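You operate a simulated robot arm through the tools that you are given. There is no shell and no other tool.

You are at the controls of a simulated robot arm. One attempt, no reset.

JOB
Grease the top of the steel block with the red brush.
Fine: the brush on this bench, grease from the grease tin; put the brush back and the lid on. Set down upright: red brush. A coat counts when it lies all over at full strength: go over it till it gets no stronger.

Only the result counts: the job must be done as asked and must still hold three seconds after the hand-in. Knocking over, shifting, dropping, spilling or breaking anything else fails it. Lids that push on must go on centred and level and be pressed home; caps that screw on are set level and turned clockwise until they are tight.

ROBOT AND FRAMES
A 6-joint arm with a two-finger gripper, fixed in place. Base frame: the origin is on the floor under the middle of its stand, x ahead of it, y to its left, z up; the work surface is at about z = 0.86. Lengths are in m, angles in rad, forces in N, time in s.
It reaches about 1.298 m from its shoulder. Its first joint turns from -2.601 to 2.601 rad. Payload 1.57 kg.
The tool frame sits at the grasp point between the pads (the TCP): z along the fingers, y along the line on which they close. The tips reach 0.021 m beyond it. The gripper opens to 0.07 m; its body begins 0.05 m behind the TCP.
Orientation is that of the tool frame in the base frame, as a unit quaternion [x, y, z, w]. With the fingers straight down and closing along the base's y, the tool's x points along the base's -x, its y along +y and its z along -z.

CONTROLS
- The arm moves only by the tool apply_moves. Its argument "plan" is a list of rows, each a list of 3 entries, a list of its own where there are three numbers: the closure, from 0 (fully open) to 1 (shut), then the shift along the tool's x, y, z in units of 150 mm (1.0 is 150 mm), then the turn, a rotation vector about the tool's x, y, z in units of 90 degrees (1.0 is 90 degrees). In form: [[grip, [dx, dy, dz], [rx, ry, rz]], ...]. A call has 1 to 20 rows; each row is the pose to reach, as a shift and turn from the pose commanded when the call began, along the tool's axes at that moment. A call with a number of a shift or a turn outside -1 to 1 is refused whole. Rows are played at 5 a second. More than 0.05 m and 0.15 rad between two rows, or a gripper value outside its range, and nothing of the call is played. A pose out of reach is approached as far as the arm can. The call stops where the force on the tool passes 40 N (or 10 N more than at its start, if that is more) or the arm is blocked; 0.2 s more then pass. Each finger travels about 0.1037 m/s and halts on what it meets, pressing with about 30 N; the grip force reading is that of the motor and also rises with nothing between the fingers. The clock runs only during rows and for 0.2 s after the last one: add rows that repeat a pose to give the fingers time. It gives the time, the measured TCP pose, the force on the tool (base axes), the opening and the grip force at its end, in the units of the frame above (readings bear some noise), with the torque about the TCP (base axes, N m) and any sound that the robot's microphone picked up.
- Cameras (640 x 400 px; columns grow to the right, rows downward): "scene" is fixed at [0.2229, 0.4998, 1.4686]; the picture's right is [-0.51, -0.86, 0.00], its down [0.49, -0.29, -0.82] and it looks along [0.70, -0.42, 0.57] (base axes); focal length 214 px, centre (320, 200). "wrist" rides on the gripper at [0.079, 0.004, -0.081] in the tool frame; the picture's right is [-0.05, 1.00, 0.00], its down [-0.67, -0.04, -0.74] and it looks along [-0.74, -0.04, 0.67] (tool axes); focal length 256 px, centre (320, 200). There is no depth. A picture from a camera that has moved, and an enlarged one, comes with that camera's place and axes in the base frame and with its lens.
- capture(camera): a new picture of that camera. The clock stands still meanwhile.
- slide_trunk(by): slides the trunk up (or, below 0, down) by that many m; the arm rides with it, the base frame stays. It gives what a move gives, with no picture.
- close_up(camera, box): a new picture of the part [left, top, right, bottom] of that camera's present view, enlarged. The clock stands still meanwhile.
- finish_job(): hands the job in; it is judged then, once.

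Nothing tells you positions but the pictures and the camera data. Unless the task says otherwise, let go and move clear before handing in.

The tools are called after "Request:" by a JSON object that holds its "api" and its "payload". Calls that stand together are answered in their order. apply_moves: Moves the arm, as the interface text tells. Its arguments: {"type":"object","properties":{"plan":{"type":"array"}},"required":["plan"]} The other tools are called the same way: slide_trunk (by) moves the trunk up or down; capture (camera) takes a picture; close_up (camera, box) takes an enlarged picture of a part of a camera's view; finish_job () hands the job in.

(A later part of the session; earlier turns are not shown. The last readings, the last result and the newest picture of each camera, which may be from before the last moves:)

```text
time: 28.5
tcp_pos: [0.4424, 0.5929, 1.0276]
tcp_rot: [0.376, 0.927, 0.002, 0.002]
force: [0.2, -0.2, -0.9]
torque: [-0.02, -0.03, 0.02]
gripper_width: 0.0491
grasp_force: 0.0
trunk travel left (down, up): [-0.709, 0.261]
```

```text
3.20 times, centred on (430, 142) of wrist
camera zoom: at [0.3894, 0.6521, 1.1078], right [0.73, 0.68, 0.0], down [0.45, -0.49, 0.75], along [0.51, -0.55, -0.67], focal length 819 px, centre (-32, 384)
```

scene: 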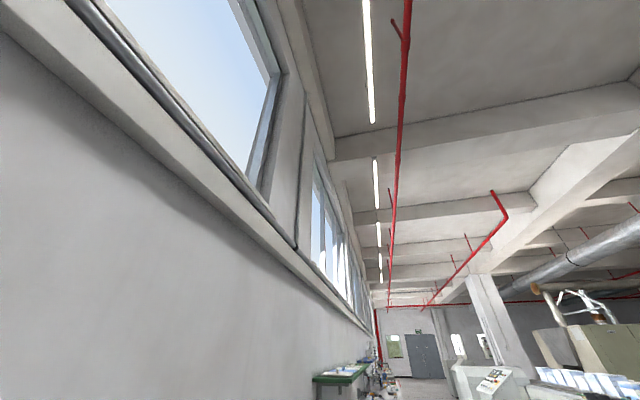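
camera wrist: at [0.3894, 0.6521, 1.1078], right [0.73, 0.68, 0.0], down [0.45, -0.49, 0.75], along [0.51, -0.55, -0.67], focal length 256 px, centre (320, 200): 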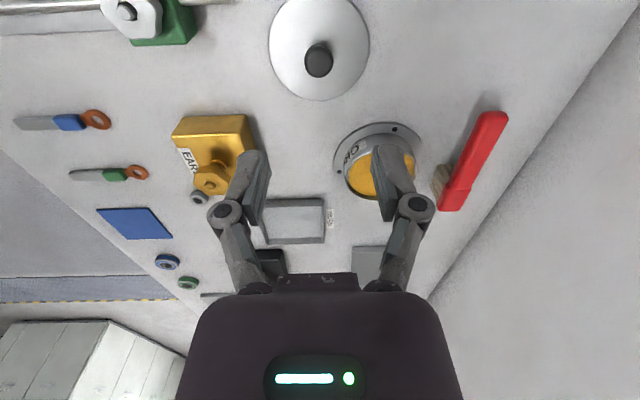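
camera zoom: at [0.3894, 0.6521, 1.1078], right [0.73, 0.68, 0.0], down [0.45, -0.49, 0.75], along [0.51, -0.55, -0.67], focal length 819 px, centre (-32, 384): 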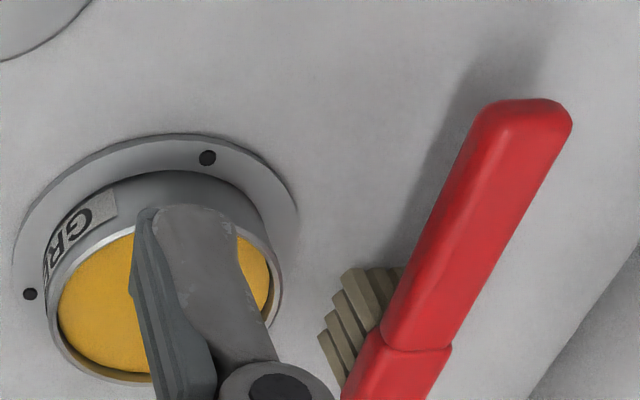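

The grease surface is visible a few mm below the tin rim. Now I'll move above the brush handle, staying high.

Request:
{"api": "apply_moves", "payload": {"plan": [[0.3, [-0.15, 0.25, 0], [0, 0, 0]], [0.3, [-0.3, 0.5, 0], [0, 0, 0]], [0.3, [-0.45, 0.75, 0], [0, 0, 0]], [0.3, [-0.607, 1.0, 0], [0, 0, 0]], [0.3, [-0.607, 1.0, 0], [0, 0, 0]], [0.3, [-0.607, 1.0, 0], [0, 0, 0]]]}}

Request:
{"api": "capture", "payload": {"camera": "wrist"}}

Request:
{"api": "close_up", "payload": {"camera": "wrist", "box": [220, 0, 420, 125]}}

```text
time: 29.9
tcp_pos: [0.6131, 0.6377, 1.0279]
tcp_rot: [0.377, 0.926, 0.003, 0.001]
force: [-0.6, 0.0, 0.0]
torque: [0.02, -0.02, 0.0]
gripper_width: 0.0489
grasp_force: 0.0
trunk travel left (down, up): [-0.709, 0.261]
```

```text
taken
camera wrist: at [0.5599, 0.696, 1.1078], right [0.73, 0.68, 0.0], down [0.45, -0.49, 0.75], along [0.51, -0.54, -0.67], focal length 256 px, centre (320, 200)
```

wrist: 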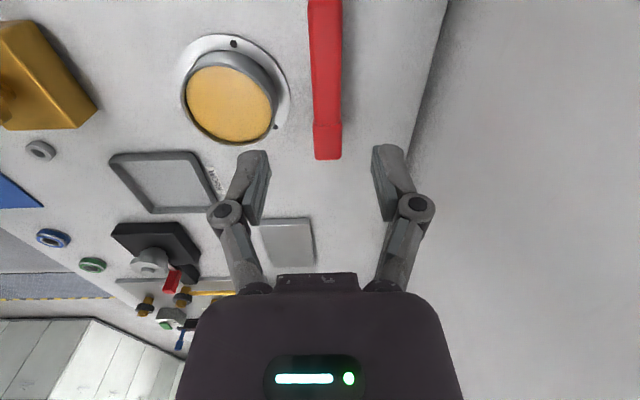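

```text
3.20 times, centred on (320, 62) of wrist
camera zoom: at [0.5599, 0.696, 1.1078], right [0.73, 0.68, 0.0], down [0.45, -0.49, 0.75], along [0.51, -0.54, -0.67], focal length 819 px, centre (320, 640)
```

zoom: 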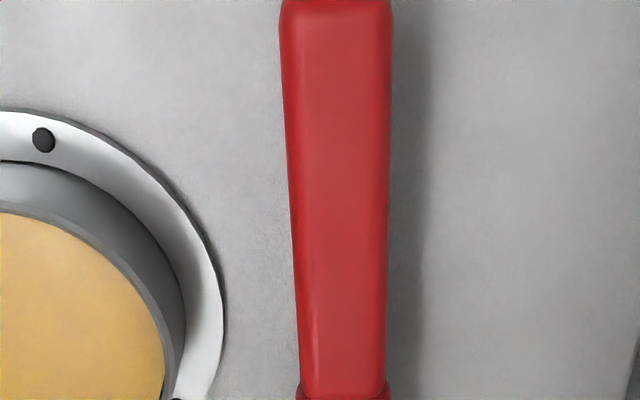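

The brush handle lies along the tool x axis, about 5 mm off-centre to +y and 1° off; handle ~88 mm, head ~43 mm. I'll correct this alignment, shifting slightly toward the head, before descending.

Request:
{"api": "apply_moves", "payload": {"plan": [[0.3, [-0.08, 0.031, 0], [0, 0, 0.011]], [0.3, [-0.08, 0.031, 0], [0, 0, 0.011]], [0.3, [-0.08, 0.031, 0], [0, 0, 0.011]]]}}

Request:
{"api": "slide_trunk", "payload": {"by": -0.07}}

Request:
{"api": "capture", "payload": {"camera": "wrist"}}

Request:
{"api": "close_up", "payload": {"camera": "wrist", "box": [220, 50, 420, 175]}}

```text
time: 30.7
tcp_pos: [0.6237, 0.6329, 1.0279]
tcp_rot: [0.384, 0.923, 0.003, 0.001]
force: [-0.6, 0.5, 0.2]
torque: [-0.01, 0.03, 0.01]
gripper_width: 0.049
grasp_force: 0.1
trunk travel left (down, up): [-0.709, 0.261]
```

```text
time: 31.8
tcp_pos: [0.6249, 0.6334, 0.9581]
tcp_rot: [0.384, 0.923, 0.003, 0.001]
force: [-0.2, 0.4, 0.4]
torque: [0.0, -0.01, 0.01]
gripper_width: 0.0489
grasp_force: 0.0
trunk travel left (down, up): [-0.639, 0.331]
```

```text
taken
camera wrist: at [0.5725, 0.6919, 1.038], right [0.75, 0.67, 0.0], down [0.44, -0.5, 0.75], along [0.5, -0.55, -0.67], focal length 256 px, centre (320, 200)
```

wrist: 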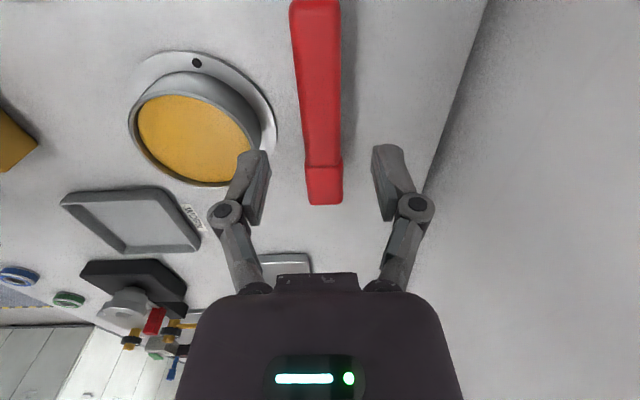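

```text
3.20 times, centred on (320, 112) of wrist
camera zoom: at [0.5725, 0.6919, 1.038], right [0.75, 0.67, 0.0], down [0.44, -0.5, 0.75], along [0.5, -0.55, -0.67], focal length 819 px, centre (320, 480)
```

zoom: 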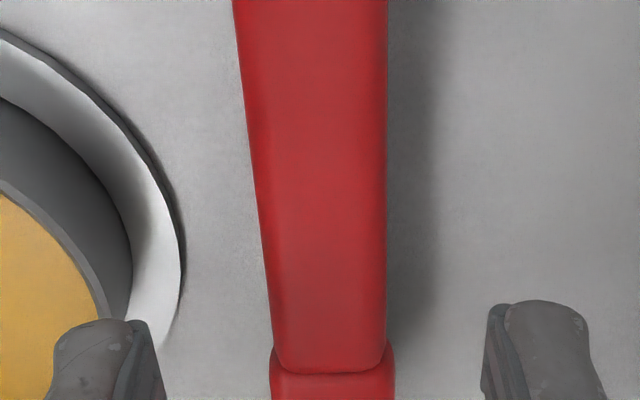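

Alignment is good (within 0.5 mm). I'll descend further in steps, straddling the handle.

Request:
{"api": "slide_trunk", "payload": {"by": -0.035}}

Request:
{"api": "capture", "payload": {"camera": "wrist"}}

```text
time: 32.5
tcp_pos: [0.6255, 0.6335, 0.9221]
tcp_rot: [0.385, 0.923, 0.002, 0.001]
force: [0.0, -0.2, 0.1]
torque: [0.01, -0.01, 0.02]
gripper_width: 0.0488
grasp_force: 0.1
trunk travel left (down, up): [-0.604, 0.366]
```

```text
taken
camera wrist: at [0.5725, 0.6919, 1.003], right [0.75, 0.67, 0.0], down [0.44, -0.5, 0.75], along [0.5, -0.55, -0.67], focal length 256 px, centre (320, 200)
```

wrist: 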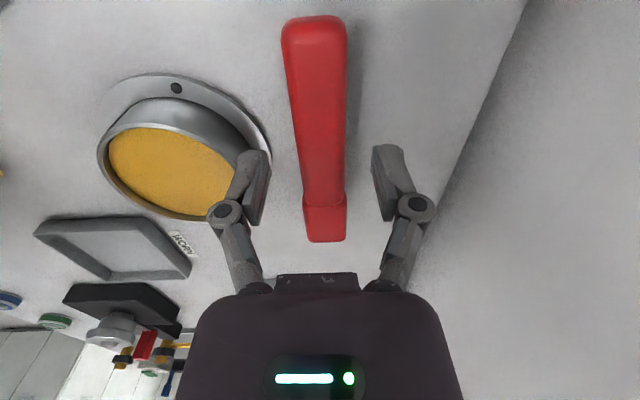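

The handle seems to span about z 0.89–0.91, so I'll lower to TCP z≈0.900 and check.

Request:
{"api": "slide_trunk", "payload": {"by": -0.0225}}

Request:
{"api": "capture", "payload": {"camera": "wrist"}}

Request:
{"api": "close_up", "payload": {"camera": "wrist", "box": [200, 40, 440, 190]}}

```text
time: 33.2
tcp_pos: [0.6241, 0.633, 0.8999]
tcp_rot: [0.384, 0.923, 0.002, 0.001]
force: [-0.4, -0.1, 0.8]
torque: [-0.01, 0.02, 0.0]
gripper_width: 0.0489
grasp_force: 0.0
trunk travel left (down, up): [-0.581, 0.389]
```

```text
taken
camera wrist: at [0.5725, 0.6919, 0.9805], right [0.75, 0.67, 0.0], down [0.44, -0.5, 0.75], along [0.5, -0.55, -0.67], focal length 256 px, centre (320, 200)
```

wrist: 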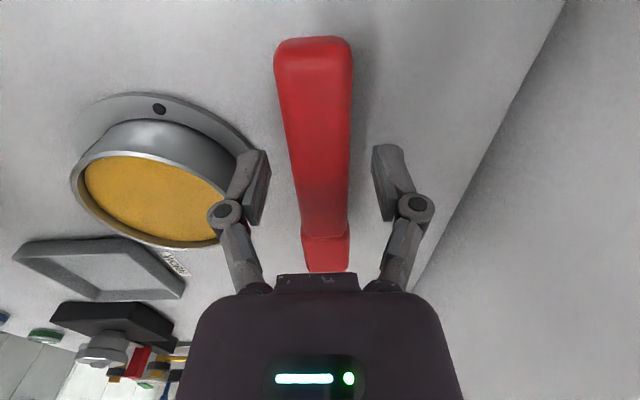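

```text
2.67 times, centred on (320, 115) of wrist
camera zoom: at [0.5725, 0.6919, 0.9805], right [0.75, 0.67, 0.0], down [0.44, -0.5, 0.75], along [0.5, -0.55, -0.67], focal length 683 px, centre (320, 427)
```

zoom: 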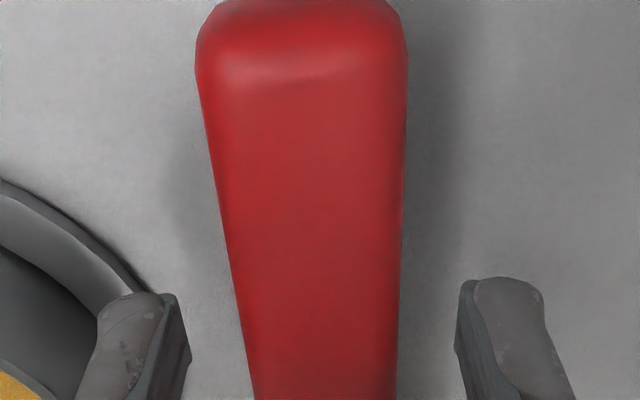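

Fingers straddle the handle with good clearance. I'll come up 4 mm to centre on the handle's height and close.

Request:
{"api": "slide_trunk", "payload": {"by": 0.004}}

Request:
{"api": "apply_moves", "payload": {"plan": [[0.5, [0, 0, 0], [0, 0, 0]], [0.75, [0, 0, 0], [0, 0, 0]], [0.8, [0, 0, 0], [0, 0, 0]], [0.8, [0, 0, 0], [0, 0, 0]]]}}

Request:
{"api": "capture", "payload": {"camera": "wrist"}}

```text
time: 33.8
tcp_pos: [0.6253, 0.6326, 0.904]
tcp_rot: [0.384, 0.924, 0.002, 0.001]
force: [0.4, 0.3, -0.2]
torque: [-0.02, 0.0, -0.02]
gripper_width: 0.0487
grasp_force: 0.0
trunk travel left (down, up): [-0.585, 0.385]
```

```text
time: 34.8
tcp_pos: [0.6241, 0.6335, 0.905]
tcp_rot: [0.385, 0.923, 0.003, 0.001]
force: [0.1, 0.4, 1.1]
torque: [-0.03, -0.02, 0.03]
gripper_width: 0.0227
grasp_force: 30.1
trunk travel left (down, up): [-0.585, 0.385]
```

```text
taken
camera wrist: at [0.5725, 0.692, 0.9845], right [0.75, 0.67, 0.0], down [0.44, -0.5, 0.75], along [0.5, -0.55, -0.67], focal length 256 px, centre (320, 200)
```

wrist: 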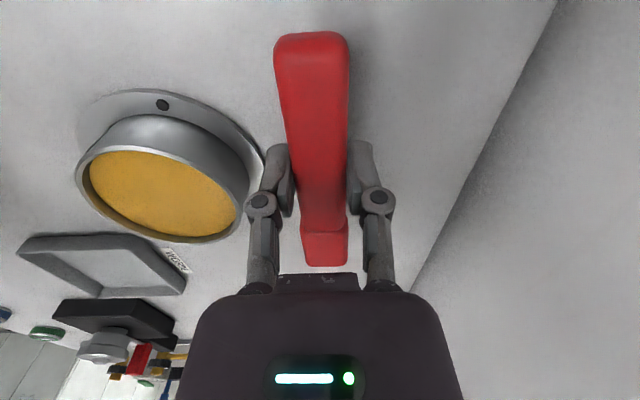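

The brush is gripped (22.7 mm) at TCP (0.6245, 0.633, 0.9045), trunk -0.585, which I'll use for the return. I'll lift it now.

Request:
{"api": "slide_trunk", "payload": {"by": 0.06}}

Request:
{"api": "capture", "payload": {"camera": "wrist"}}

```text
time: 35.8
tcp_pos: [0.6243, 0.6341, 0.9636]
tcp_rot: [0.384, 0.923, 0.003, 0.001]
force: [0.2, 0.1, -1.4]
torque: [0.02, 0.06, -0.03]
gripper_width: 0.0228
grasp_force: 29.9
trunk travel left (down, up): [-0.645, 0.325]
```

```text
taken
camera wrist: at [0.5727, 0.6922, 1.0442], right [0.75, 0.67, 0.0], down [0.44, -0.5, 0.75], along [0.5, -0.55, -0.67], focal length 256 px, centre (320, 200)
```

wrist: 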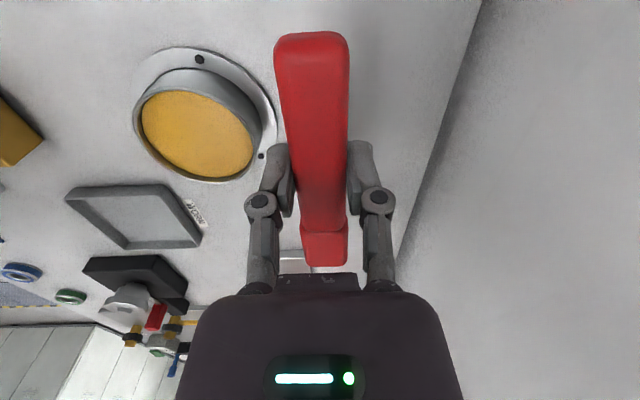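

The brush is held unchanged. I'll carry it over so the bristle head is centred above the tin (tin centre ≈ (0.579, 0.552)).

Request:
{"api": "apply_moves", "payload": {"plan": [[0.8, [0.05, -0.15, 0], [0, 0, 0]], [0.8, [0.1, -0.3, 0], [0, 0, 0]], [0.8, [0.15, -0.45, 0], [0, 0, 0]], [0.8, [0.212, -0.598, 0], [0, 0, 0]], [0.8, [0.212, -0.598, 0], [0, 0, 0]], [0.8, [0.212, -0.598, 0], [0, 0, 0]]]}}

Request:
{"api": "capture", "payload": {"camera": "wrist"}}

```text
time: 37.2
tcp_pos: [0.5389, 0.5942, 0.9642]
tcp_rot: [0.385, 0.923, 0.003, 0.001]
force: [-0.4, -0.1, 0.1]
torque: [0.01, 0.03, 0.0]
gripper_width: 0.0231
grasp_force: 30.1
trunk travel left (down, up): [-0.645, 0.325]
```

```text
taken
camera wrist: at [0.4874, 0.6507, 1.0443], right [0.75, 0.67, 0.0], down [0.44, -0.5, 0.75], along [0.5, -0.55, -0.67], focal length 256 px, centre (320, 200)
```

wrist: 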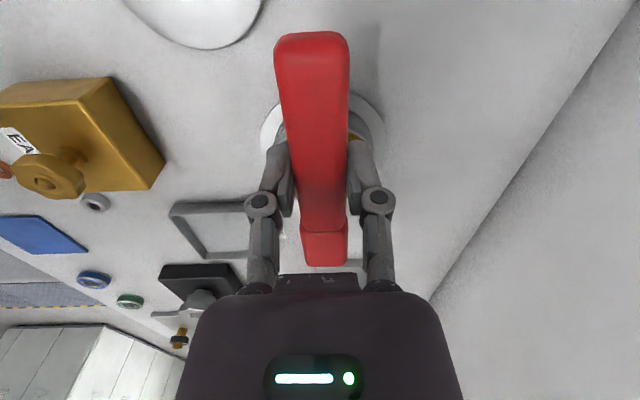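

The head is centred over the tin. I'll lower gently to dip the bristles.

Request:
{"api": "slide_trunk", "payload": {"by": -0.038}}

Request:
{"api": "capture", "payload": {"camera": "wrist"}}

Request:
{"api": "close_up", "payload": {"camera": "wrist", "box": [220, 80, 420, 205]}}

```text
time: 38.0
tcp_pos: [0.5382, 0.5936, 0.9272]
tcp_rot: [0.383, 0.924, 0.002, 0.001]
force: [-1.5, 4.7, 9.0]
torque: [-0.1, -0.13, 0.08]
gripper_width: 0.0229
grasp_force: 29.9
trunk travel left (down, up): [-0.607, 0.363]
```

```text
taken
camera wrist: at [0.4867, 0.6508, 1.0069], right [0.75, 0.67, 0.01], down [0.44, -0.5, 0.74], along [0.5, -0.55, -0.67], focal length 256 px, centre (320, 200)
```

wrist: 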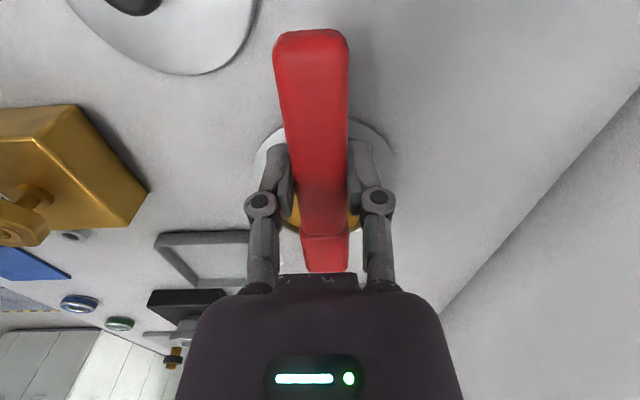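

```text
3.20 times, centred on (320, 142) of wrist
camera zoom: at [0.4867, 0.6508, 1.0069], right [0.75, 0.67, 0.01], down [0.44, -0.5, 0.74], along [0.5, -0.55, -0.67], focal length 819 px, centre (320, 384)
```

zoom: 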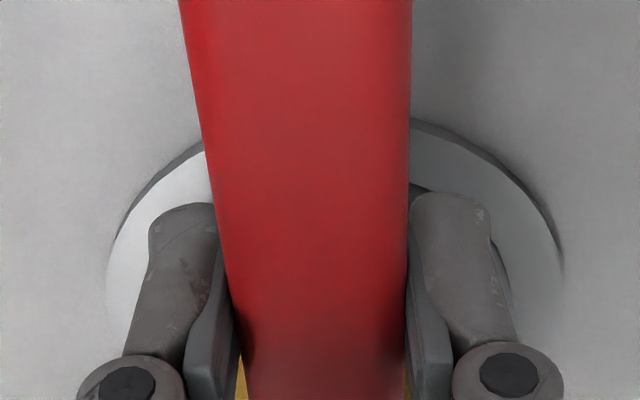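

Contact of about 9 N with the grease. I'll ease off slightly to reduce the load, then work the bristles gently in the grease.

Request:
{"api": "slide_trunk", "payload": {"by": 0.002}}

Request:
{"api": "apply_moves", "payload": {"plan": [[0.8, [0.03, 0.03, 0], [0, 0, 0]], [0.8, [0.0, 0.05, 0], [0, 0, 0]], [0.8, [-0.03, 0.0, 0], [0, 0, 0]], [0.8, [0, -0.05, 0], [0, 0, 0]], [0.8, [0.0, 0.0, 0], [0, 0, 0]], [0.8, [0, 0, 0], [0, 0, 0]]]}}

```text
time: 38.5
tcp_pos: [0.5401, 0.5911, 0.9269]
tcp_rot: [0.384, 0.923, 0.002, 0.002]
force: [0.7, -0.2, -0.8]
torque: [0.02, 0.0, 0.0]
gripper_width: 0.0229
grasp_force: 29.3
trunk travel left (down, up): [-0.609, 0.361]
```

```text
time: 39.9
tcp_pos: [0.5392, 0.5913, 0.9279]
tcp_rot: [0.385, 0.923, 0.002, 0.001]
force: [0.5, 0.3, -0.9]
torque: [0.04, 0.03, -0.01]
gripper_width: 0.0227
grasp_force: 29.6
trunk travel left (down, up): [-0.609, 0.361]
```

The bristles touched the grease surface (z≈0.883). I'll lift and carry the brush toward the block.

Request:
{"api": "slide_trunk", "payload": {"by": 0.045}}

Request:
{"api": "apply_moves", "payload": {"plan": [[0.8, [-0.25, 0.02, 0], [0, 0, 0]], [0.8, [-0.5, 0.04, 0], [0, 0, 0]], [0.8, [-0.75, 0.06, 0], [0, 0, 0]], [0.8, [-0.9, 0.065, 0], [0, 0, 0]], [0.8, [-0.9, 0.065, 0], [0, 0, 0]]]}}

Request:
{"api": "capture", "payload": {"camera": "wrist"}}

```text
time: 40.8
tcp_pos: [0.5398, 0.5927, 0.9731]
tcp_rot: [0.384, 0.924, 0.002, 0.002]
force: [0.5, 0.2, -0.9]
torque: [0.04, 0.01, -0.01]
gripper_width: 0.0228
grasp_force: 29.7
trunk travel left (down, up): [-0.654, 0.316]
```

```text
time: 42.0
tcp_pos: [0.6434, 0.5034, 0.9725]
tcp_rot: [0.383, 0.924, 0.003, 0.001]
force: [-0.3, -0.1, -2.0]
torque: [0.04, 0.01, -0.02]
gripper_width: 0.023
grasp_force: 30.0
trunk travel left (down, up): [-0.654, 0.316]
```

```text
taken
camera wrist: at [0.592, 0.5614, 1.0534], right [0.75, 0.67, 0.0], down [0.44, -0.5, 0.75], along [0.5, -0.55, -0.67], focal length 256 px, centre (320, 200)
```

wrist: 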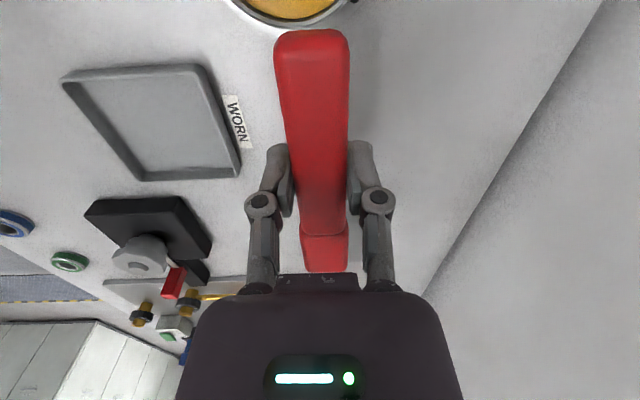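

The brush has pitched up about 3° at the head in the grip from the dip. I'll test whether the arm can do small z and tilt moves by itself here.

Request:
{"api": "apply_moves", "payload": {"plan": [[0.8, [0, 0, -0.05], [0, 0, 0]], [0.8, [0, 0, -0.05], [0, 0, 0]]]}}

```text
time: 42.6
tcp_pos: [0.6446, 0.5024, 0.9725]
tcp_rot: [0.384, 0.923, 0.002, 0.002]
force: [-0.3, -0.7, -1.2]
torque: [0.01, 0.08, -0.02]
gripper_width: 0.0229
grasp_force: 30.0
out of reach, approached as far as the arm can: row 1, 2
trunk travel left (down, up): [-0.654, 0.316]
```

Request:
{"api": "apply_moves", "payload": {"plan": [[0.8, [0, 0, 0], [0, 0.037, 0]], [0.8, [0, 0, 0], [0, 0.037, 0]]]}}

```text
time: 43.2
tcp_pos: [0.6441, 0.504, 0.9722]
tcp_rot: [0.384, 0.923, 0.013, -0.027]
force: [0.4, 0.0, -1.3]
torque: [0.02, 0.03, 0.0]
gripper_width: 0.0226
grasp_force: 30.3
trunk travel left (down, up): [-0.654, 0.316]
```

Tilting works (only arm z is unavailable), so the brush is level again. Now I'll continue to above the block centre, compensating for the tilted axes.

Request:
{"api": "apply_moves", "payload": {"plan": [[0.8, [-0.25, 0.012, -0.0145], [0, 0, 0]], [0.8, [-0.5, 0.025, -0.029], [0, 0, 0]], [0.8, [-0.75, 0.037, -0.0435], [0, 0, 0]], [0.8, [-0.8885, 0.045, -0.0516], [0, 0, 0]], [0.8, [-0.8885, 0.045, -0.0516], [0, 0, 0]]]}}

Request:
{"api": "capture", "payload": {"camera": "wrist"}}

```text
time: 44.4
tcp_pos: [0.7435, 0.4156, 0.9728]
tcp_rot: [0.383, 0.923, 0.015, -0.025]
force: [0.3, 1.0, -1.7]
torque: [0.04, 0.05, 0.02]
gripper_width: 0.0228
grasp_force: 30.1
trunk travel left (down, up): [-0.654, 0.316]
```

```text
taken
camera wrist: at [0.6947, 0.4696, 1.0581], right [0.75, 0.67, 0.0], down [0.47, -0.53, 0.71], along [0.47, -0.53, -0.71], focal length 256 px, centre (320, 200)
```

wrist: 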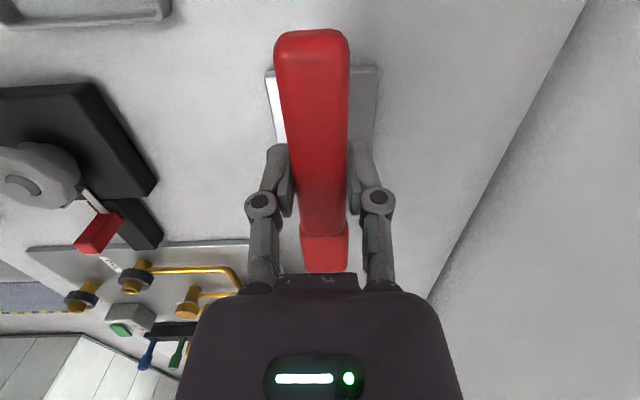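

The bristle head is centred over the block and aligned with it. I'll lower carefully to find contact.

Request:
{"api": "slide_trunk", "payload": {"by": -0.048}}

```text
time: 45.3
tcp_pos: [0.7436, 0.4141, 0.9262]
tcp_rot: [0.383, 0.923, 0.013, -0.026]
force: [0.5, 0.3, -0.9]
torque: [0.01, 0.09, 0.01]
gripper_width: 0.0228
grasp_force: 29.9
trunk travel left (down, up): [-0.606, 0.364]
```

Request:
{"api": "slide_trunk", "payload": {"by": -0.003}}

```text
time: 45.8
tcp_pos: [0.7421, 0.4148, 0.9215]
tcp_rot: [0.384, 0.923, 0.014, -0.026]
force: [0.6, 0.3, -0.5]
torque: [0.03, 0.03, -0.01]
gripper_width: 0.0228
grasp_force: 30.0
trunk travel left (down, up): [-0.603, 0.367]
```

Request:
{"api": "slide_trunk", "payload": {"by": -0.002}}

```text
time: 46.3
tcp_pos: [0.7425, 0.4135, 0.9199]
tcp_rot: [0.383, 0.923, 0.013, -0.026]
force: [-0.3, -0.1, -0.9]
torque: [0.04, 0.05, 0.0]
gripper_width: 0.0227
grasp_force: 30.4
trunk travel left (down, up): [-0.601, 0.369]
```

Request:
{"api": "slide_trunk", "payload": {"by": -0.0015}}

```text
time: 46.8
tcp_pos: [0.7435, 0.4147, 0.9182]
tcp_rot: [0.383, 0.923, 0.014, -0.026]
force: [-0.7, -0.6, -1.3]
torque: [0.04, 0.03, -0.01]
gripper_width: 0.023
grasp_force: 29.6
trunk travel left (down, up): [-0.6, 0.37]
```

Request:
{"api": "slide_trunk", "payload": {"by": -0.0015}}

```text
time: 47.4
tcp_pos: [0.7435, 0.4148, 0.9172]
tcp_rot: [0.383, 0.923, 0.013, -0.024]
force: [1.2, 1.0, 6.0]
torque: [-0.35, -0.4, 0.16]
gripper_width: 0.0228
grasp_force: 29.5
trunk travel left (down, up): [-0.598, 0.372]
```

Contact at about 7 N, and the torque shows the front bristles touching first, so I've slightly over-tilted. I'll raise a hair and reduce the tilt.

Request:
{"api": "slide_trunk", "payload": {"by": 0.0025}}

Request:
{"api": "apply_moves", "payload": {"plan": [[0.8, [0, 0, 0], [0, -0.013, 0]], [0.8, [0, 0, 0], [0, -0.013, 0]]]}}

Request:
{"api": "slide_trunk", "payload": {"by": -0.0015}}

```text
time: 47.9
tcp_pos: [0.7441, 0.4144, 0.9191]
tcp_rot: [0.384, 0.923, 0.013, -0.026]
force: [0.9, -0.2, -1.5]
torque: [0.03, 0.06, 0.0]
gripper_width: 0.0228
grasp_force: 29.5
trunk travel left (down, up): [-0.601, 0.369]
```

```text
time: 48.5
tcp_pos: [0.7434, 0.415, 0.9187]
tcp_rot: [0.384, 0.923, 0.009, -0.016]
force: [-0.5, -0.3, -1.6]
torque: [0.02, 0.04, -0.01]
gripper_width: 0.0228
grasp_force: 29.6
trunk travel left (down, up): [-0.601, 0.369]
```

```text
time: 49.0
tcp_pos: [0.7439, 0.4153, 0.9183]
tcp_rot: [0.384, 0.923, 0.01, -0.015]
force: [1.6, -0.5, -0.9]
torque: [0.06, 0.01, -0.01]
gripper_width: 0.0228
grasp_force: 30.2
trunk travel left (down, up): [-0.599, 0.371]
```

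Request:
{"api": "slide_trunk", "payload": {"by": -0.0015}}

```text
time: 49.5
tcp_pos: [0.744, 0.4152, 0.9166]
tcp_rot: [0.384, 0.923, 0.008, -0.017]
force: [-0.6, 1.1, 0.3]
torque: [0.05, 0.01, 0.03]
gripper_width: 0.0229
grasp_force: 30.3
trunk travel left (down, up): [-0.598, 0.372]
```

Request:
{"api": "slide_trunk", "payload": {"by": -0.001}}

```text
time: 50.0
tcp_pos: [0.7424, 0.4151, 0.9158]
tcp_rot: [0.384, 0.923, 0.009, -0.016]
force: [3.2, 1.6, 10.4]
torque: [-0.26, -0.31, 0.14]
gripper_width: 0.0227
grasp_force: 29.7
trunk travel left (down, up): [-0.597, 0.373]
```

The pressure is now toward the back bristles, so I'll split the difference in tilt and ease slightly.

Request:
{"api": "slide_trunk", "payload": {"by": 0.0005}}

Request:
{"api": "apply_moves", "payload": {"plan": [[0.8, [0, 0, 0], [0, 0.006, 0]], [0.8, [0, 0, 0], [0, 0.006, 0]]]}}

```text
time: 50.5
tcp_pos: [0.744, 0.415, 0.9166]
tcp_rot: [0.383, 0.923, 0.009, -0.016]
force: [2.2, 0.6, 6.1]
torque: [-0.14, -0.2, 0.03]
gripper_width: 0.0226
grasp_force: 30.2
trunk travel left (down, up): [-0.597, 0.373]
```

```text
time: 51.1
tcp_pos: [0.7438, 0.4149, 0.9176]
tcp_rot: [0.384, 0.923, 0.011, -0.02]
force: [2.4, -2.6, 8.7]
torque: [-0.63, -0.54, 0.09]
gripper_width: 0.0228
grasp_force: 29.4
trunk travel left (down, up): [-0.597, 0.373]
```

Contact is near the middle of the tilt range now. I'll make a gentle trial stroke along the centre lane and inspect the coat.

Request:
{"api": "apply_moves", "payload": {"plan": [[0.8, [0.13, 0, 0.006], [0, -0.003, 0]], [0.8, [0.26, 0, 0.012], [0, -0.003, 0]], [0.8, [0.36, 0, 0.017], [0, -0.003, 0]], [0.8, [0.24, 0, 0.011], [0, -0.003, 0]], [0.8, [0.12, 0, 0.006], [0, -0.003, 0]], [0.8, [0.0, 0, 0.0], [0, -0.003, 0]], [0.8, [-0.12, 0, -0.006], [0, -0.003, 0]], [0.8, [-0.24, 0, -0.011], [0, -0.003, 0]], [0.8, [-0.36, 0, -0.017], [0, -0.003, 0]], [0.8, [-0.36, 0, -0.017], [0, -0.003, 0]]]}}

Request:
{"api": "capture", "payload": {"camera": "wrist"}}

```text
time: 53.3
tcp_pos: [0.7818, 0.3757, 0.9161]
tcp_rot: [0.383, 0.923, 0.011, -0.019]
force: [0.6, 0.6, 3.0]
torque: [-0.14, -0.03, 0.01]
gripper_width: 0.0227
grasp_force: 29.8
trunk travel left (down, up): [-0.597, 0.373]
```

```text
taken
camera wrist: at [0.7322, 0.4323, 1.0], right [0.75, 0.67, 0.0], down [0.46, -0.52, 0.72], along [0.48, -0.53, -0.7], focal length 256 px, centre (320, 200)
```

wrist: 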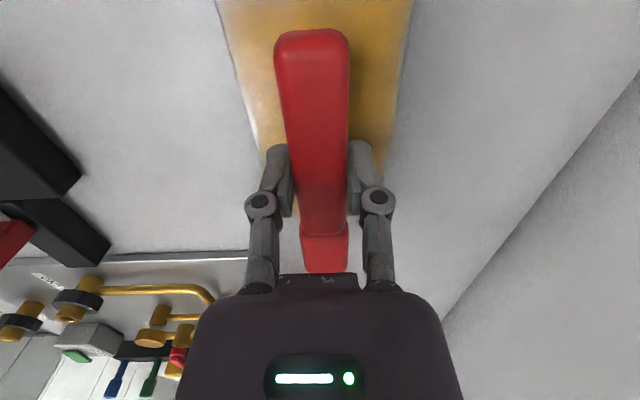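

Grease is going on well, with a wide band coated. I'll work the -y side lanes now.

Request:
{"api": "apply_moves", "payload": {"plan": [[0.8, [0, -0.09, 0], [0, 0, 0]], [0.8, [0.15, -0.09, 0.006], [0, 0, 0]], [0.8, [0.3, -0.09, 0.013], [0, 0, 0]], [0.8, [0.45, -0.09, 0.019], [0, 0, 0]], [0.8, [0.6, -0.09, 0.025], [0, 0, 0]], [0.8, [0.75, -0.09, 0.032], [0, 0, 0]], [0.8, [0.75, -0.19, 0.032], [0, 0, 0]], [0.8, [0.6, -0.19, 0.025], [0, 0, 0]], [0.8, [0.45, -0.19, 0.019], [0, 0, 0]], [0.8, [0.3, -0.19, 0.013], [0, 0, 0]], [0.8, [0.15, -0.19, 0.006], [0, 0, 0]], [0.8, [0.0, -0.19, 0], [0, 0, 0]], [0.8, [-0.03, -0.19, -0.001], [0, 0, 0]], [0.8, [-0.03, -0.09, -0.001], [0, 0, 0]], [0.8, [-0.03, 0, -0.001], [0, 0, 0]], [0.8, [0, 0, 0], [0, 0, 0]]]}}

Request:
{"api": "capture", "payload": {"camera": "wrist"}}

```text
time: 56.7
tcp_pos: [0.7807, 0.3768, 0.9163]
tcp_rot: [0.385, 0.923, 0.011, -0.018]
force: [1.1, 0.1, 3.5]
torque: [-0.1, -0.05, 0.03]
gripper_width: 0.0228
grasp_force: 30.4
trunk travel left (down, up): [-0.597, 0.373]
```

```text
taken
camera wrist: at [0.7322, 0.4331, 1.0], right [0.75, 0.67, 0.0], down [0.46, -0.52, 0.72], along [0.48, -0.53, -0.7], focal length 256 px, centre (320, 200)
```

wrist: 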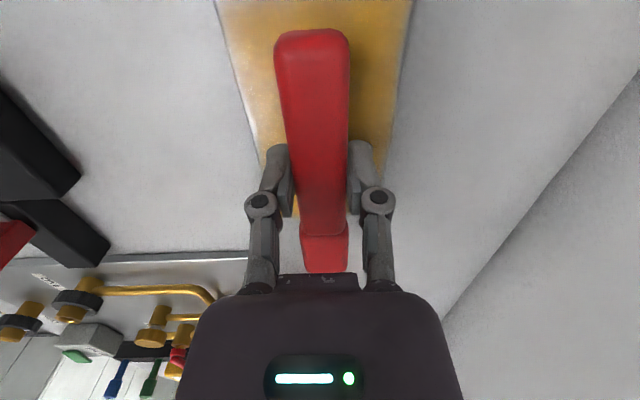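

The block hasn't moved. Now the wall-side lanes.

Request:
{"api": "apply_moves", "payload": {"plan": [[0.8, [0, 0.09, 0], [0, 0, 0]], [0.8, [0.15, 0.09, 0.006], [0, 0, 0]], [0.8, [0.3, 0.09, 0.013], [0, 0, 0]], [0.8, [0.45, 0.09, 0.019], [0, 0, 0]], [0.8, [0.6, 0.09, 0.025], [0, 0, 0]], [0.8, [0.75, 0.09, 0.032], [0, 0, 0]], [0.8, [0.75, 0.19, 0.032], [0, 0, 0]], [0.8, [0.6, 0.19, 0.025], [0, 0, 0]], [0.8, [0.45, 0.19, 0.019], [0, 0, 0]], [0.8, [0.3, 0.19, 0.013], [0, 0, 0]], [0.8, [0.15, 0.19, 0.006], [0, 0, 0]], [0.8, [0.0, 0.19, 0], [0, 0, 0]], [0.8, [-0.03, 0.19, -0.001], [0, 0, 0]], [0.8, [-0.03, 0.09, -0.001], [0, 0, 0]], [0.8, [-0.03, 0, -0.001], [0, 0, 0]], [0.8, [0, 0, 0], [0, 0, 0]]]}}

Request:
{"api": "slide_trunk", "payload": {"by": 0.06}}

Request:
{"api": "capture", "payload": {"camera": "wrist"}}

```text
time: 60.1
tcp_pos: [0.7811, 0.3759, 0.917]
tcp_rot: [0.384, 0.923, 0.009, -0.018]
force: [-0.9, -1.4, 1.2]
torque: [-0.07, 0.02, -0.01]
gripper_width: 0.0228
grasp_force: 30.2
trunk travel left (down, up): [-0.597, 0.373]
```

```text
time: 61.1
tcp_pos: [0.7817, 0.3771, 0.9751]
tcp_rot: [0.385, 0.923, 0.009, -0.018]
force: [0.3, 0.2, -1.7]
torque: [0.03, 0.08, 0.02]
gripper_width: 0.0229
grasp_force: 30.1
trunk travel left (down, up): [-0.657, 0.313]
```

```text
taken
camera wrist: at [0.7318, 0.4324, 1.0597], right [0.75, 0.67, 0.0], down [0.46, -0.52, 0.72], along [0.48, -0.53, -0.7], focal length 256 px, centre (320, 200)
```

wrist: 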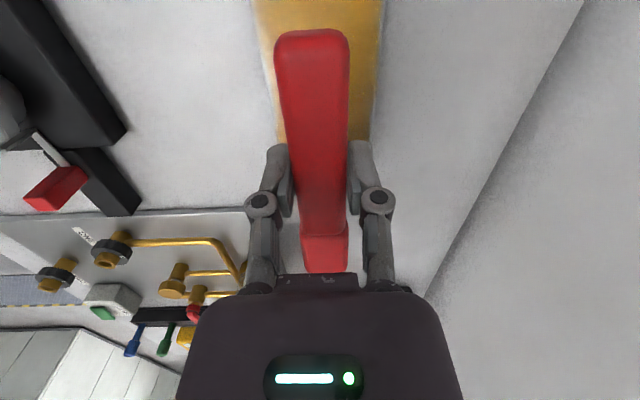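

I'll back off along the bench so the whole block comes into view.

Request:
{"api": "apply_moves", "payload": {"plan": [[0.8, [0.25, 0, 0.0105], [0, 0, 0]], [0.8, [0.5, 0, 0.021], [0, 0, 0]], [0.8, [0.75, 0, 0.0315], [0, 0, 0]], [0.8, [1.0, 0, 0.042], [0, 0, 0]], [0.8, [1.0, 0, 0.042], [0, 0, 0]]]}}

Request:
{"api": "capture", "payload": {"camera": "wrist"}}

```text
time: 62.3
tcp_pos: [0.6749, 0.4836, 0.9772]
tcp_rot: [0.384, 0.923, 0.011, -0.018]
force: [-0.2, 0.2, -1.2]
torque: [0.03, 0.02, -0.01]
gripper_width: 0.023
grasp_force: 29.7
trunk travel left (down, up): [-0.657, 0.313]
```

```text
taken
camera wrist: at [0.6256, 0.5391, 1.0597], right [0.75, 0.67, 0.0], down [0.46, -0.52, 0.72], along [0.48, -0.53, -0.7], focal length 256 px, centre (320, 200)
```

wrist: 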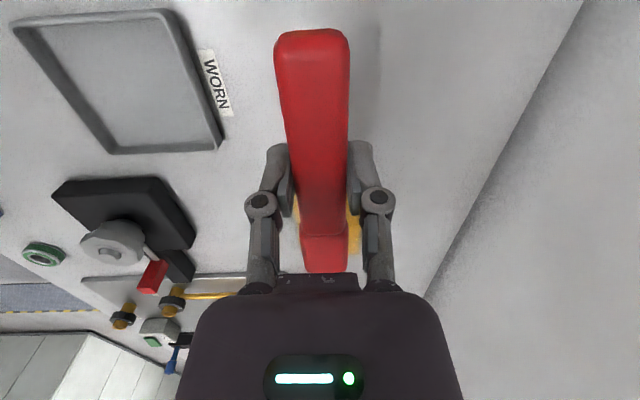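

The brush hides the block, so I'll shift sideways away from the wall to see it beyond the fingers.

Request:
{"api": "apply_moves", "payload": {"plan": [[0.8, [0, -0.25, 0], [0, 0, 0]], [0.8, [0, -0.5, 0], [0, 0, 0]], [0.8, [0, -0.75, 0], [0, 0, 0]], [0.8, [0, -0.75, 0], [0, 0, 0]]]}}

Request:
{"api": "capture", "payload": {"camera": "wrist"}}

```text
time: 63.3
tcp_pos: [0.5973, 0.4022, 0.9765]
tcp_rot: [0.384, 0.923, 0.01, -0.018]
force: [-0.3, 0.1, -1.2]
torque: [0.05, 0.04, 0.01]
gripper_width: 0.0228
grasp_force: 29.7
trunk travel left (down, up): [-0.657, 0.313]
```

```text
taken
camera wrist: at [0.5478, 0.4589, 1.0598], right [0.75, 0.67, 0.0], down [0.46, -0.52, 0.72], along [0.48, -0.53, -0.7], focal length 256 px, centre (320, 200)
```

wrist: 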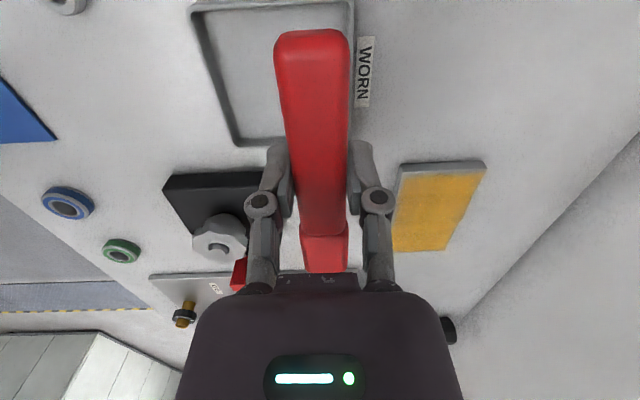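

Request:
{"api": "close_up", "payload": {"camera": "wrist", "box": [376, 150, 504, 260]}}

```text
3.64 times, centred on (440, 205) of wrist
camera zoom: at [0.5478, 0.4589, 1.0598], right [0.75, 0.67, 0.0], down [0.46, -0.52, 0.72], along [0.48, -0.53, -0.7], focal length 931 px, centre (-116, 182)
```

zoom: 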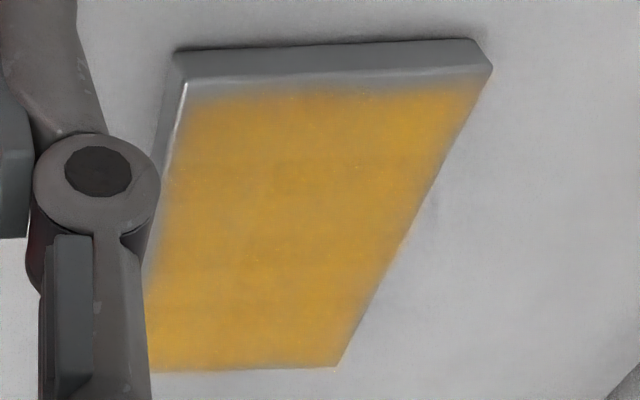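

The coat is nearly complete; a thin strip at the near end and slivers along the side edges remain. I'll re-dip, then go over everything with a wider range.

Request:
{"api": "apply_moves", "payload": {"plan": [[0.8, [0, 0.3, 0], [0, 0, 0]], [0.8, [0.1, 0.6, 0.004], [0, 0, 0]], [0.8, [0.4, 0.615, 0.017], [0, 0, 0]], [0.8, [0.7, 0.615, 0.029], [0, 0, 0]], [0.8, [1.0, 0.615, 0.042], [0, 0, 0]], [0.8, [1.0, 0.615, 0.042], [0, 0, 0]]]}}

Request:
{"api": "apply_moves", "payload": {"plan": [[0.8, [0.15, 0, 0.006], [0, 0, 0]], [0.8, [0.15, 0, 0.006], [0, 0, 0]]]}}

Request:
{"api": "capture", "payload": {"camera": "wrist"}}

```text
time: 64.7
tcp_pos: [0.5533, 0.575, 0.9758]
tcp_rot: [0.384, 0.923, 0.01, -0.018]
force: [-0.2, 0.3, -2.0]
torque: [0.04, 0.0, 0.0]
gripper_width: 0.0231
grasp_force: 30.1
trunk travel left (down, up): [-0.657, 0.313]
```

```text
time: 65.3
tcp_pos: [0.5375, 0.5891, 0.9765]
tcp_rot: [0.385, 0.923, 0.01, -0.019]
force: [0.3, -0.2, -0.4]
torque: [0.08, 0.06, -0.04]
gripper_width: 0.0232
grasp_force: 30.2
trunk travel left (down, up): [-0.657, 0.313]
```

```text
taken
camera wrist: at [0.4884, 0.6465, 1.0597], right [0.75, 0.67, 0.0], down [0.46, -0.52, 0.72], along [0.48, -0.53, -0.7], focal length 256 px, centre (320, 200)
```

wrist: 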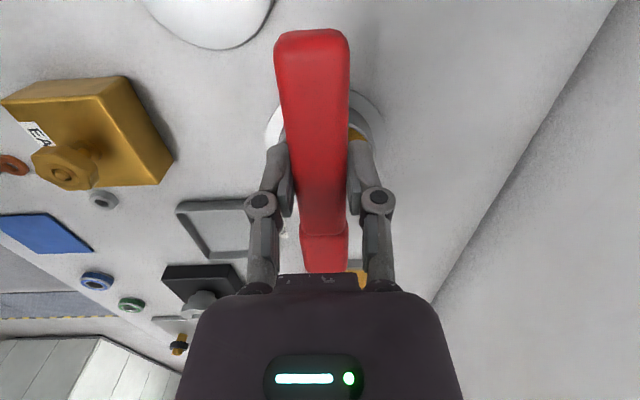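

Over the tin again. I'll dip with light contact.

Request:
{"api": "slide_trunk", "payload": {"by": -0.048}}

```text
time: 66.2
tcp_pos: [0.538, 0.5903, 0.9278]
tcp_rot: [0.385, 0.923, 0.009, -0.019]
force: [-0.2, 0.6, -1.7]
torque: [0.03, 0.04, -0.02]
gripper_width: 0.0229
grasp_force: 30.6
trunk travel left (down, up): [-0.609, 0.361]
```

Request:
{"api": "slide_trunk", "payload": {"by": -0.002}}

```text
time: 66.7
tcp_pos: [0.5379, 0.5901, 0.9271]
tcp_rot: [0.384, 0.923, 0.011, -0.018]
force: [2.9, 4.1, 16.6]
torque: [-0.34, -0.45, 0.15]
gripper_width: 0.0227
grasp_force: 30.2
trunk travel left (down, up): [-0.607, 0.363]
```

Request:
{"api": "slide_trunk", "payload": {"by": 0.001}}

Request:
{"api": "apply_moves", "payload": {"plan": [[0.8, [0.03, 0.03, 0.001], [0, 0, 0]], [0.8, [0, 0.05, 0], [0, 0, 0]], [0.8, [-0.03, 0, -0.001], [0, 0, 0]], [0.8, [0, -0.05, 0], [0, 0, 0]], [0.8, [0, 0, 0], [0, 0, 0]]]}}

Request:
{"api": "slide_trunk", "payload": {"by": 0.05}}

Request:
{"api": "capture", "payload": {"camera": "wrist"}}

```text
time: 67.2
tcp_pos: [0.5366, 0.5898, 0.9274]
tcp_rot: [0.384, 0.923, 0.011, -0.018]
force: [1.6, 0.7, 5.4]
torque: [-0.13, -0.12, 0.06]
gripper_width: 0.0227
grasp_force: 29.7
trunk travel left (down, up): [-0.608, 0.362]
```

```text
time: 68.4
tcp_pos: [0.5377, 0.5908, 0.9273]
tcp_rot: [0.384, 0.923, 0.01, -0.019]
force: [-0.8, -1.4, 0.8]
torque: [-0.09, 0.03, 0.0]
gripper_width: 0.0228
grasp_force: 29.4
trunk travel left (down, up): [-0.608, 0.362]
```

```text
time: 69.3
tcp_pos: [0.5375, 0.5908, 0.9756]
tcp_rot: [0.383, 0.923, 0.01, -0.019]
force: [0.4, 0.7, -1.3]
torque: [0.05, 0.06, -0.02]
gripper_width: 0.0228
grasp_force: 30.1
trunk travel left (down, up): [-0.658, 0.312]
```

```text
taken
camera wrist: at [0.4878, 0.6469, 1.0607], right [0.75, 0.67, 0.0], down [0.46, -0.52, 0.72], along [0.48, -0.53, -0.7], focal length 256 px, centre (320, 200)
```

wrist: 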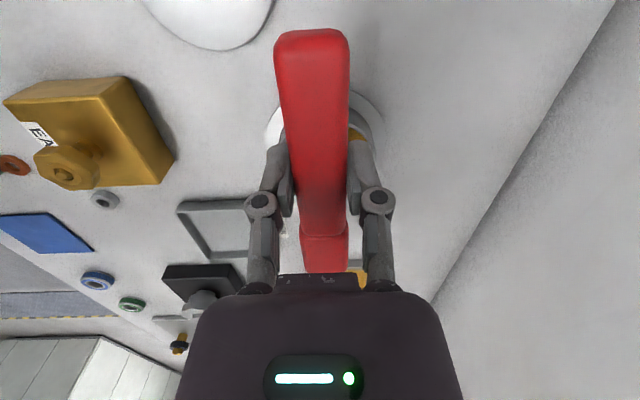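

Loaded again. Back to the block centre in two moves.

Request:
{"api": "apply_moves", "payload": {"plan": [[0.8, [-0.25, 0.02, -0.0106], [0, 0, 0]], [0.8, [-0.5, 0.04, -0.0212], [0, 0, 0]], [0.8, [-0.75, 0.06, -0.0317], [0, 0, 0]], [0.8, [-0.9, 0.0735, -0.0381], [0, 0, 0]], [0.8, [-0.9, 0.0735, -0.0381], [0, 0, 0]]]}}

Request:
{"api": "apply_moves", "payload": {"plan": [[0.8, [-0.25, 0.02, -0.0106], [0, 0, 0]], [0.8, [-0.5, 0.04, -0.0212], [0, 0, 0]], [0.8, [-0.75, 0.06, -0.0317], [0, 0, 0]], [0.8, [-0.9, 0.0735, -0.0381], [0, 0, 0]], [0.8, [-0.9, 0.0735, -0.0381], [0, 0, 0]]]}}

Request:
{"api": "capture", "payload": {"camera": "wrist"}}

```text
time: 70.5
tcp_pos: [0.6394, 0.5023, 0.9771]
tcp_rot: [0.383, 0.923, 0.01, -0.019]
force: [-0.3, 0.4, -1.6]
torque: [0.03, 0.03, 0.0]
gripper_width: 0.0226
grasp_force: 30.1
trunk travel left (down, up): [-0.658, 0.312]
```

```text
time: 71.8
tcp_pos: [0.7425, 0.4163, 0.977]
tcp_rot: [0.383, 0.923, 0.011, -0.019]
force: [-0.1, -0.4, -1.1]
torque: [0.02, 0.05, 0.01]
gripper_width: 0.0227
grasp_force: 30.1
trunk travel left (down, up): [-0.658, 0.312]
```

```text
taken
camera wrist: at [0.6928, 0.4728, 1.0608], right [0.75, 0.67, 0.0], down [0.46, -0.52, 0.72], along [0.48, -0.53, -0.7], focal length 256 px, centre (320, 200)
```

wrist: 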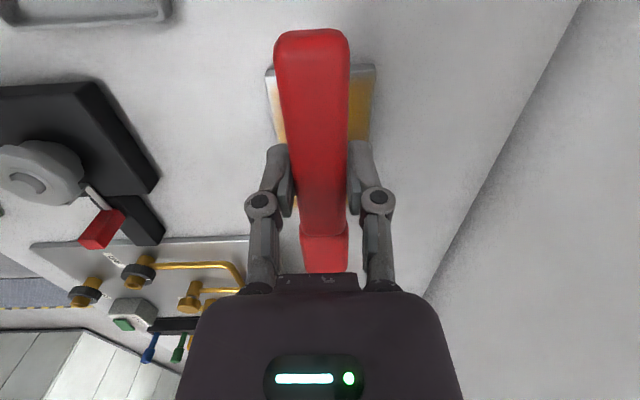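

Block is exactly where it was. Lowering to light contact.

Request:
{"api": "slide_trunk", "payload": {"by": -0.0595}}

```text
time: 72.8
tcp_pos: [0.7408, 0.4169, 0.9174]
tcp_rot: [0.384, 0.923, 0.011, -0.019]
force: [0.3, 0.3, -0.6]
torque: [0.03, 0.06, 0.01]
gripper_width: 0.0228
grasp_force: 30.2
trunk travel left (down, up): [-0.599, 0.371]
```

Request:
{"api": "slide_trunk", "payload": {"by": -0.0015}}

```text
time: 73.3
tcp_pos: [0.7427, 0.4164, 0.9177]
tcp_rot: [0.384, 0.923, 0.01, -0.019]
force: [0.2, -0.2, -0.6]
torque: [0.02, 0.07, 0.04]
gripper_width: 0.0225
grasp_force: 29.7
trunk travel left (down, up): [-0.597, 0.373]
```

Request:
{"api": "slide_trunk", "payload": {"by": -0.001}}

```text
time: 73.8
tcp_pos: [0.7409, 0.4168, 0.9152]
tcp_rot: [0.384, 0.923, 0.01, -0.018]
force: [2.5, 1.1, 8.0]
torque: [-0.2, -0.22, 0.12]
gripper_width: 0.0228
grasp_force: 30.0
trunk travel left (down, up): [-0.596, 0.374]
```

Request:
{"api": "apply_moves", "payload": {"plan": [[0.8, [0, 0, 0], [0, 0.005, 0]], [0.8, [0, 0, 0], [0, 0.005, 0]]]}}

```text
time: 74.4
tcp_pos: [0.7418, 0.4164, 0.9161]
tcp_rot: [0.383, 0.923, 0.012, -0.022]
force: [4.6, 3.5, 13.1]
torque: [-0.32, -0.49, 0.23]
gripper_width: 0.0228
grasp_force: 29.4
trunk travel left (down, up): [-0.596, 0.374]
```

Pressure is now even under the head. I'll ease slightly and run wider lanes covering the near end and the -v edge.

Request:
{"api": "slide_trunk", "payload": {"by": 0.0007}}

Request:
{"api": "apply_moves", "payload": {"plan": [[0.8, [0.16, 0, 0.008], [0, 0, 0]], [0.8, [0.32, 0, 0.016], [0, 0, 0]], [0.8, [0.46, 0, 0.023], [0, 0, 0]], [0.8, [0.46, -0.12, 0.023], [0, 0, 0]], [0.8, [0.46, -0.24, 0.023], [0, 0, 0]], [0.8, [0.3, -0.24, 0.015], [0, 0, 0]], [0.8, [0.14, -0.24, 0.007], [0, 0, 0]], [0.8, [-0.02, -0.24, -0.001], [0, 0, 0]], [0.8, [-0.18, -0.24, -0.009], [0, 0, 0]], [0.8, [-0.36, -0.24, -0.018], [0, 0, 0]], [0.8, [-0.36, -0.14, -0.018], [0, 0, 0]], [0.8, [-0.18, -0.14, -0.009], [0, 0, 0]], [0.8, [0.0, -0.14, 0], [0, 0, 0]], [0.8, [0.16, -0.14, 0.008], [0, 0, 0]], [0.8, [0.32, -0.14, 0.016], [0, 0, 0]], [0.8, [0.46, -0.14, 0.023], [0, 0, 0]], [0.8, [0.46, -0.06, 0.023], [0, 0, 0]], [0.8, [0.3, -0.05, 0.015], [0, 0, 0]], [0.8, [0.15, -0.04, 0.0075], [0, 0, 0]], [0.8, [0, 0, 0], [0, 0, 0]]]}}

Request:
{"api": "capture", "payload": {"camera": "wrist"}}

```text
time: 74.9
tcp_pos: [0.7414, 0.4168, 0.9166]
tcp_rot: [0.384, 0.923, 0.011, -0.023]
force: [0.2, 1.5, 3.5]
torque: [-0.05, -0.05, 0.07]
gripper_width: 0.0228
grasp_force: 30.1
trunk travel left (down, up): [-0.597, 0.373]
```

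```text
time: 79.1
tcp_pos: [0.744, 0.4158, 0.9151]
tcp_rot: [0.384, 0.923, 0.012, -0.022]
force: [-0.3, -0.5, 1.3]
torque: [-0.01, 0.0, 0.05]
gripper_width: 0.0231
grasp_force: 29.5
trunk travel left (down, up): [-0.597, 0.373]
```

```text
taken
camera wrist: at [0.6942, 0.4713, 1.0002], right [0.75, 0.67, 0.0], down [0.47, -0.53, 0.71], along [0.47, -0.53, -0.7], focal length 256 px, centre (320, 200)
```

wrist: 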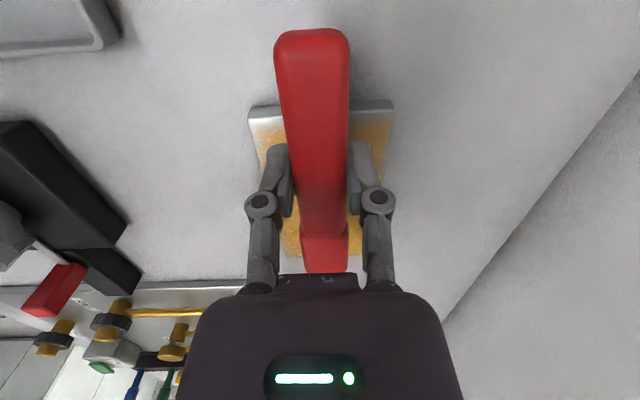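

Request:
{"api": "close_up", "payload": {"camera": "wrist", "box": [230, 90, 410, 202]}}

```text
3.56 times, centred on (320, 146) of wrist
camera zoom: at [0.6942, 0.4713, 1.0002], right [0.75, 0.67, 0.0], down [0.47, -0.53, 0.71], along [0.47, -0.53, -0.7], focal length 910 px, centre (320, 392)
```

zoom: 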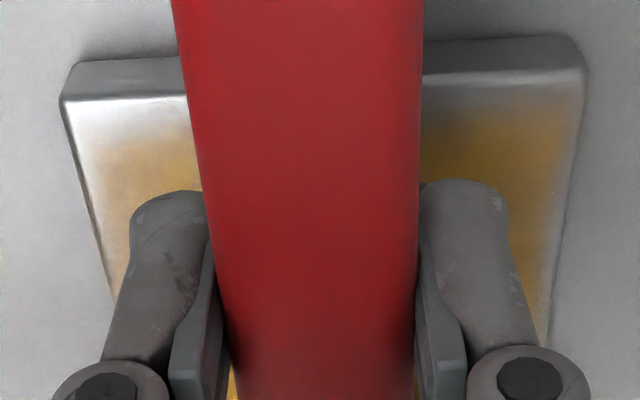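

The near end strip (~9 mm) still isn't coated, so I'll check the contact force there.

Request:
{"api": "apply_moves", "payload": {"plan": [[0.8, [0.16, -0.04, 0.008], [0, 0, 0]], [0.8, [0.32, -0.08, 0.016], [0, 0, 0]], [0.8, [0.42, -0.12, 0.021], [0, 0, 0]], [0.8, [0.42, -0.12, 0.021], [0, 0, 0]]]}}

Request:
{"api": "capture", "payload": {"camera": "wrist"}}

```text
time: 80.1
tcp_pos: [0.6857, 0.4493, 0.9165]
tcp_rot: [0.384, 0.923, 0.013, -0.022]
force: [0.0, -0.2, -0.9]
torque: [0.0, 0.09, -0.02]
gripper_width: 0.023
grasp_force: 29.5
trunk travel left (down, up): [-0.597, 0.373]
```

```text
taken
camera wrist: at [0.6371, 0.5046, 1.0002], right [0.75, 0.67, 0.0], down [0.47, -0.53, 0.71], along [0.47, -0.53, -0.7], focal length 256 px, centre (320, 200)
```

wrist: 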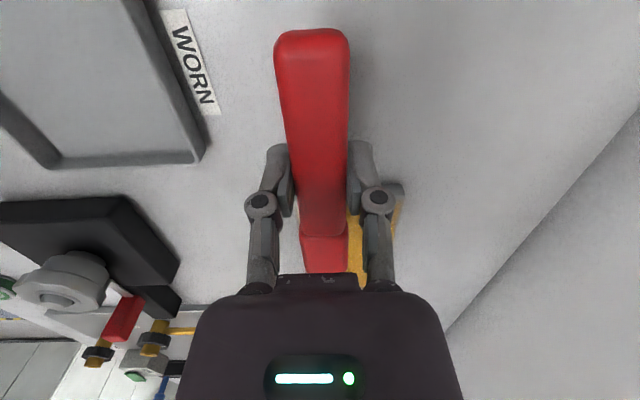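

No contact force here at the near end. I'll lower by 1 mm to get contact.

Request:
{"api": "slide_trunk", "payload": {"by": -0.0007}}

```text
time: 80.6
tcp_pos: [0.6868, 0.4481, 0.9149]
tcp_rot: [0.383, 0.923, 0.012, -0.022]
force: [0.2, 1.6, 7.0]
torque: [-0.26, -0.25, 0.12]
gripper_width: 0.0227
grasp_force: 29.6
trunk travel left (down, up): [-0.596, 0.374]
```

Contact (8 N) is good now. I'll sweep across the near end.

Request:
{"api": "apply_moves", "payload": {"plan": [[0.8, [0, -0.07, 0], [0, 0, 0]], [0.8, [0, -0.13, 0], [0, 0, 0]], [0.8, [0, 0, 0], [0, 0, 0]], [0.8, [0, 0.12, 0], [0, 0, 0]], [0.8, [0, 0.24, 0], [0, 0, 0]], [0.8, [0, 0.36, 0], [0, 0, 0]], [0.8, [-0.08, 0.36, -0.004], [0, 0, 0]], [0.8, [-0.08, 0.24, -0.004], [0, 0, 0]], [0.8, [-0.08, 0.12, -0.004], [0, 0, 0]], [0.8, [-0.08, 0, -0.004], [0, 0, 0]], [0.8, [-0.08, -0.13, -0.004], [0, 0, 0]], [0.8, [0, -0.13, 0], [0, 0, 0]], [0.8, [0, 0, 0], [0, 0, 0]], [0.8, [0, 0.12, 0], [0, 0, 0]], [0.8, [0, 0.24, 0], [0, 0, 0]], [0.8, [0, 0.36, 0], [0, 0, 0]], [0.8, [0, 0.24, 0], [0, 0, 0]], [0.8, [-0.1, 0.24, -0.005], [0, 0, 0]], [0.8, [-0.2, 0.24, -0.01], [0, 0, 0]], [0.8, [-0.2, 0.24, -0.01], [0, 0, 0]]]}}

Request:
{"api": "capture", "payload": {"camera": "wrist"}}

```text
time: 84.8
tcp_pos: [0.7326, 0.4541, 0.9163]
tcp_rot: [0.383, 0.923, 0.012, -0.021]
force: [-1.3, 0.5, 4.2]
torque: [0.0, -0.01, 0.0]
gripper_width: 0.0228
grasp_force: 29.6
trunk travel left (down, up): [-0.596, 0.374]
```

```text
taken
camera wrist: at [0.6841, 0.5091, 0.9999], right [0.75, 0.67, 0.0], down [0.47, -0.53, 0.71], along [0.47, -0.53, -0.7], focal length 256 px, centre (320, 200)
```

wrist: 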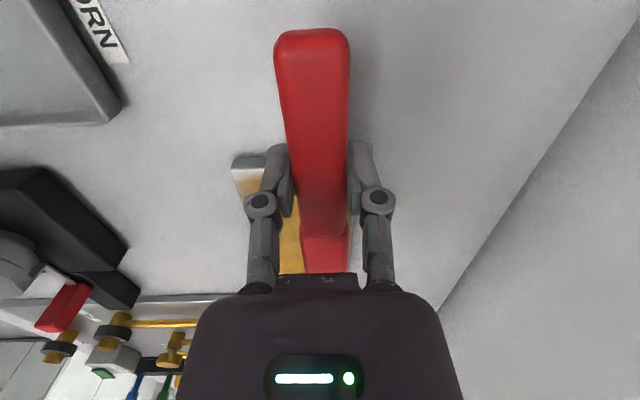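

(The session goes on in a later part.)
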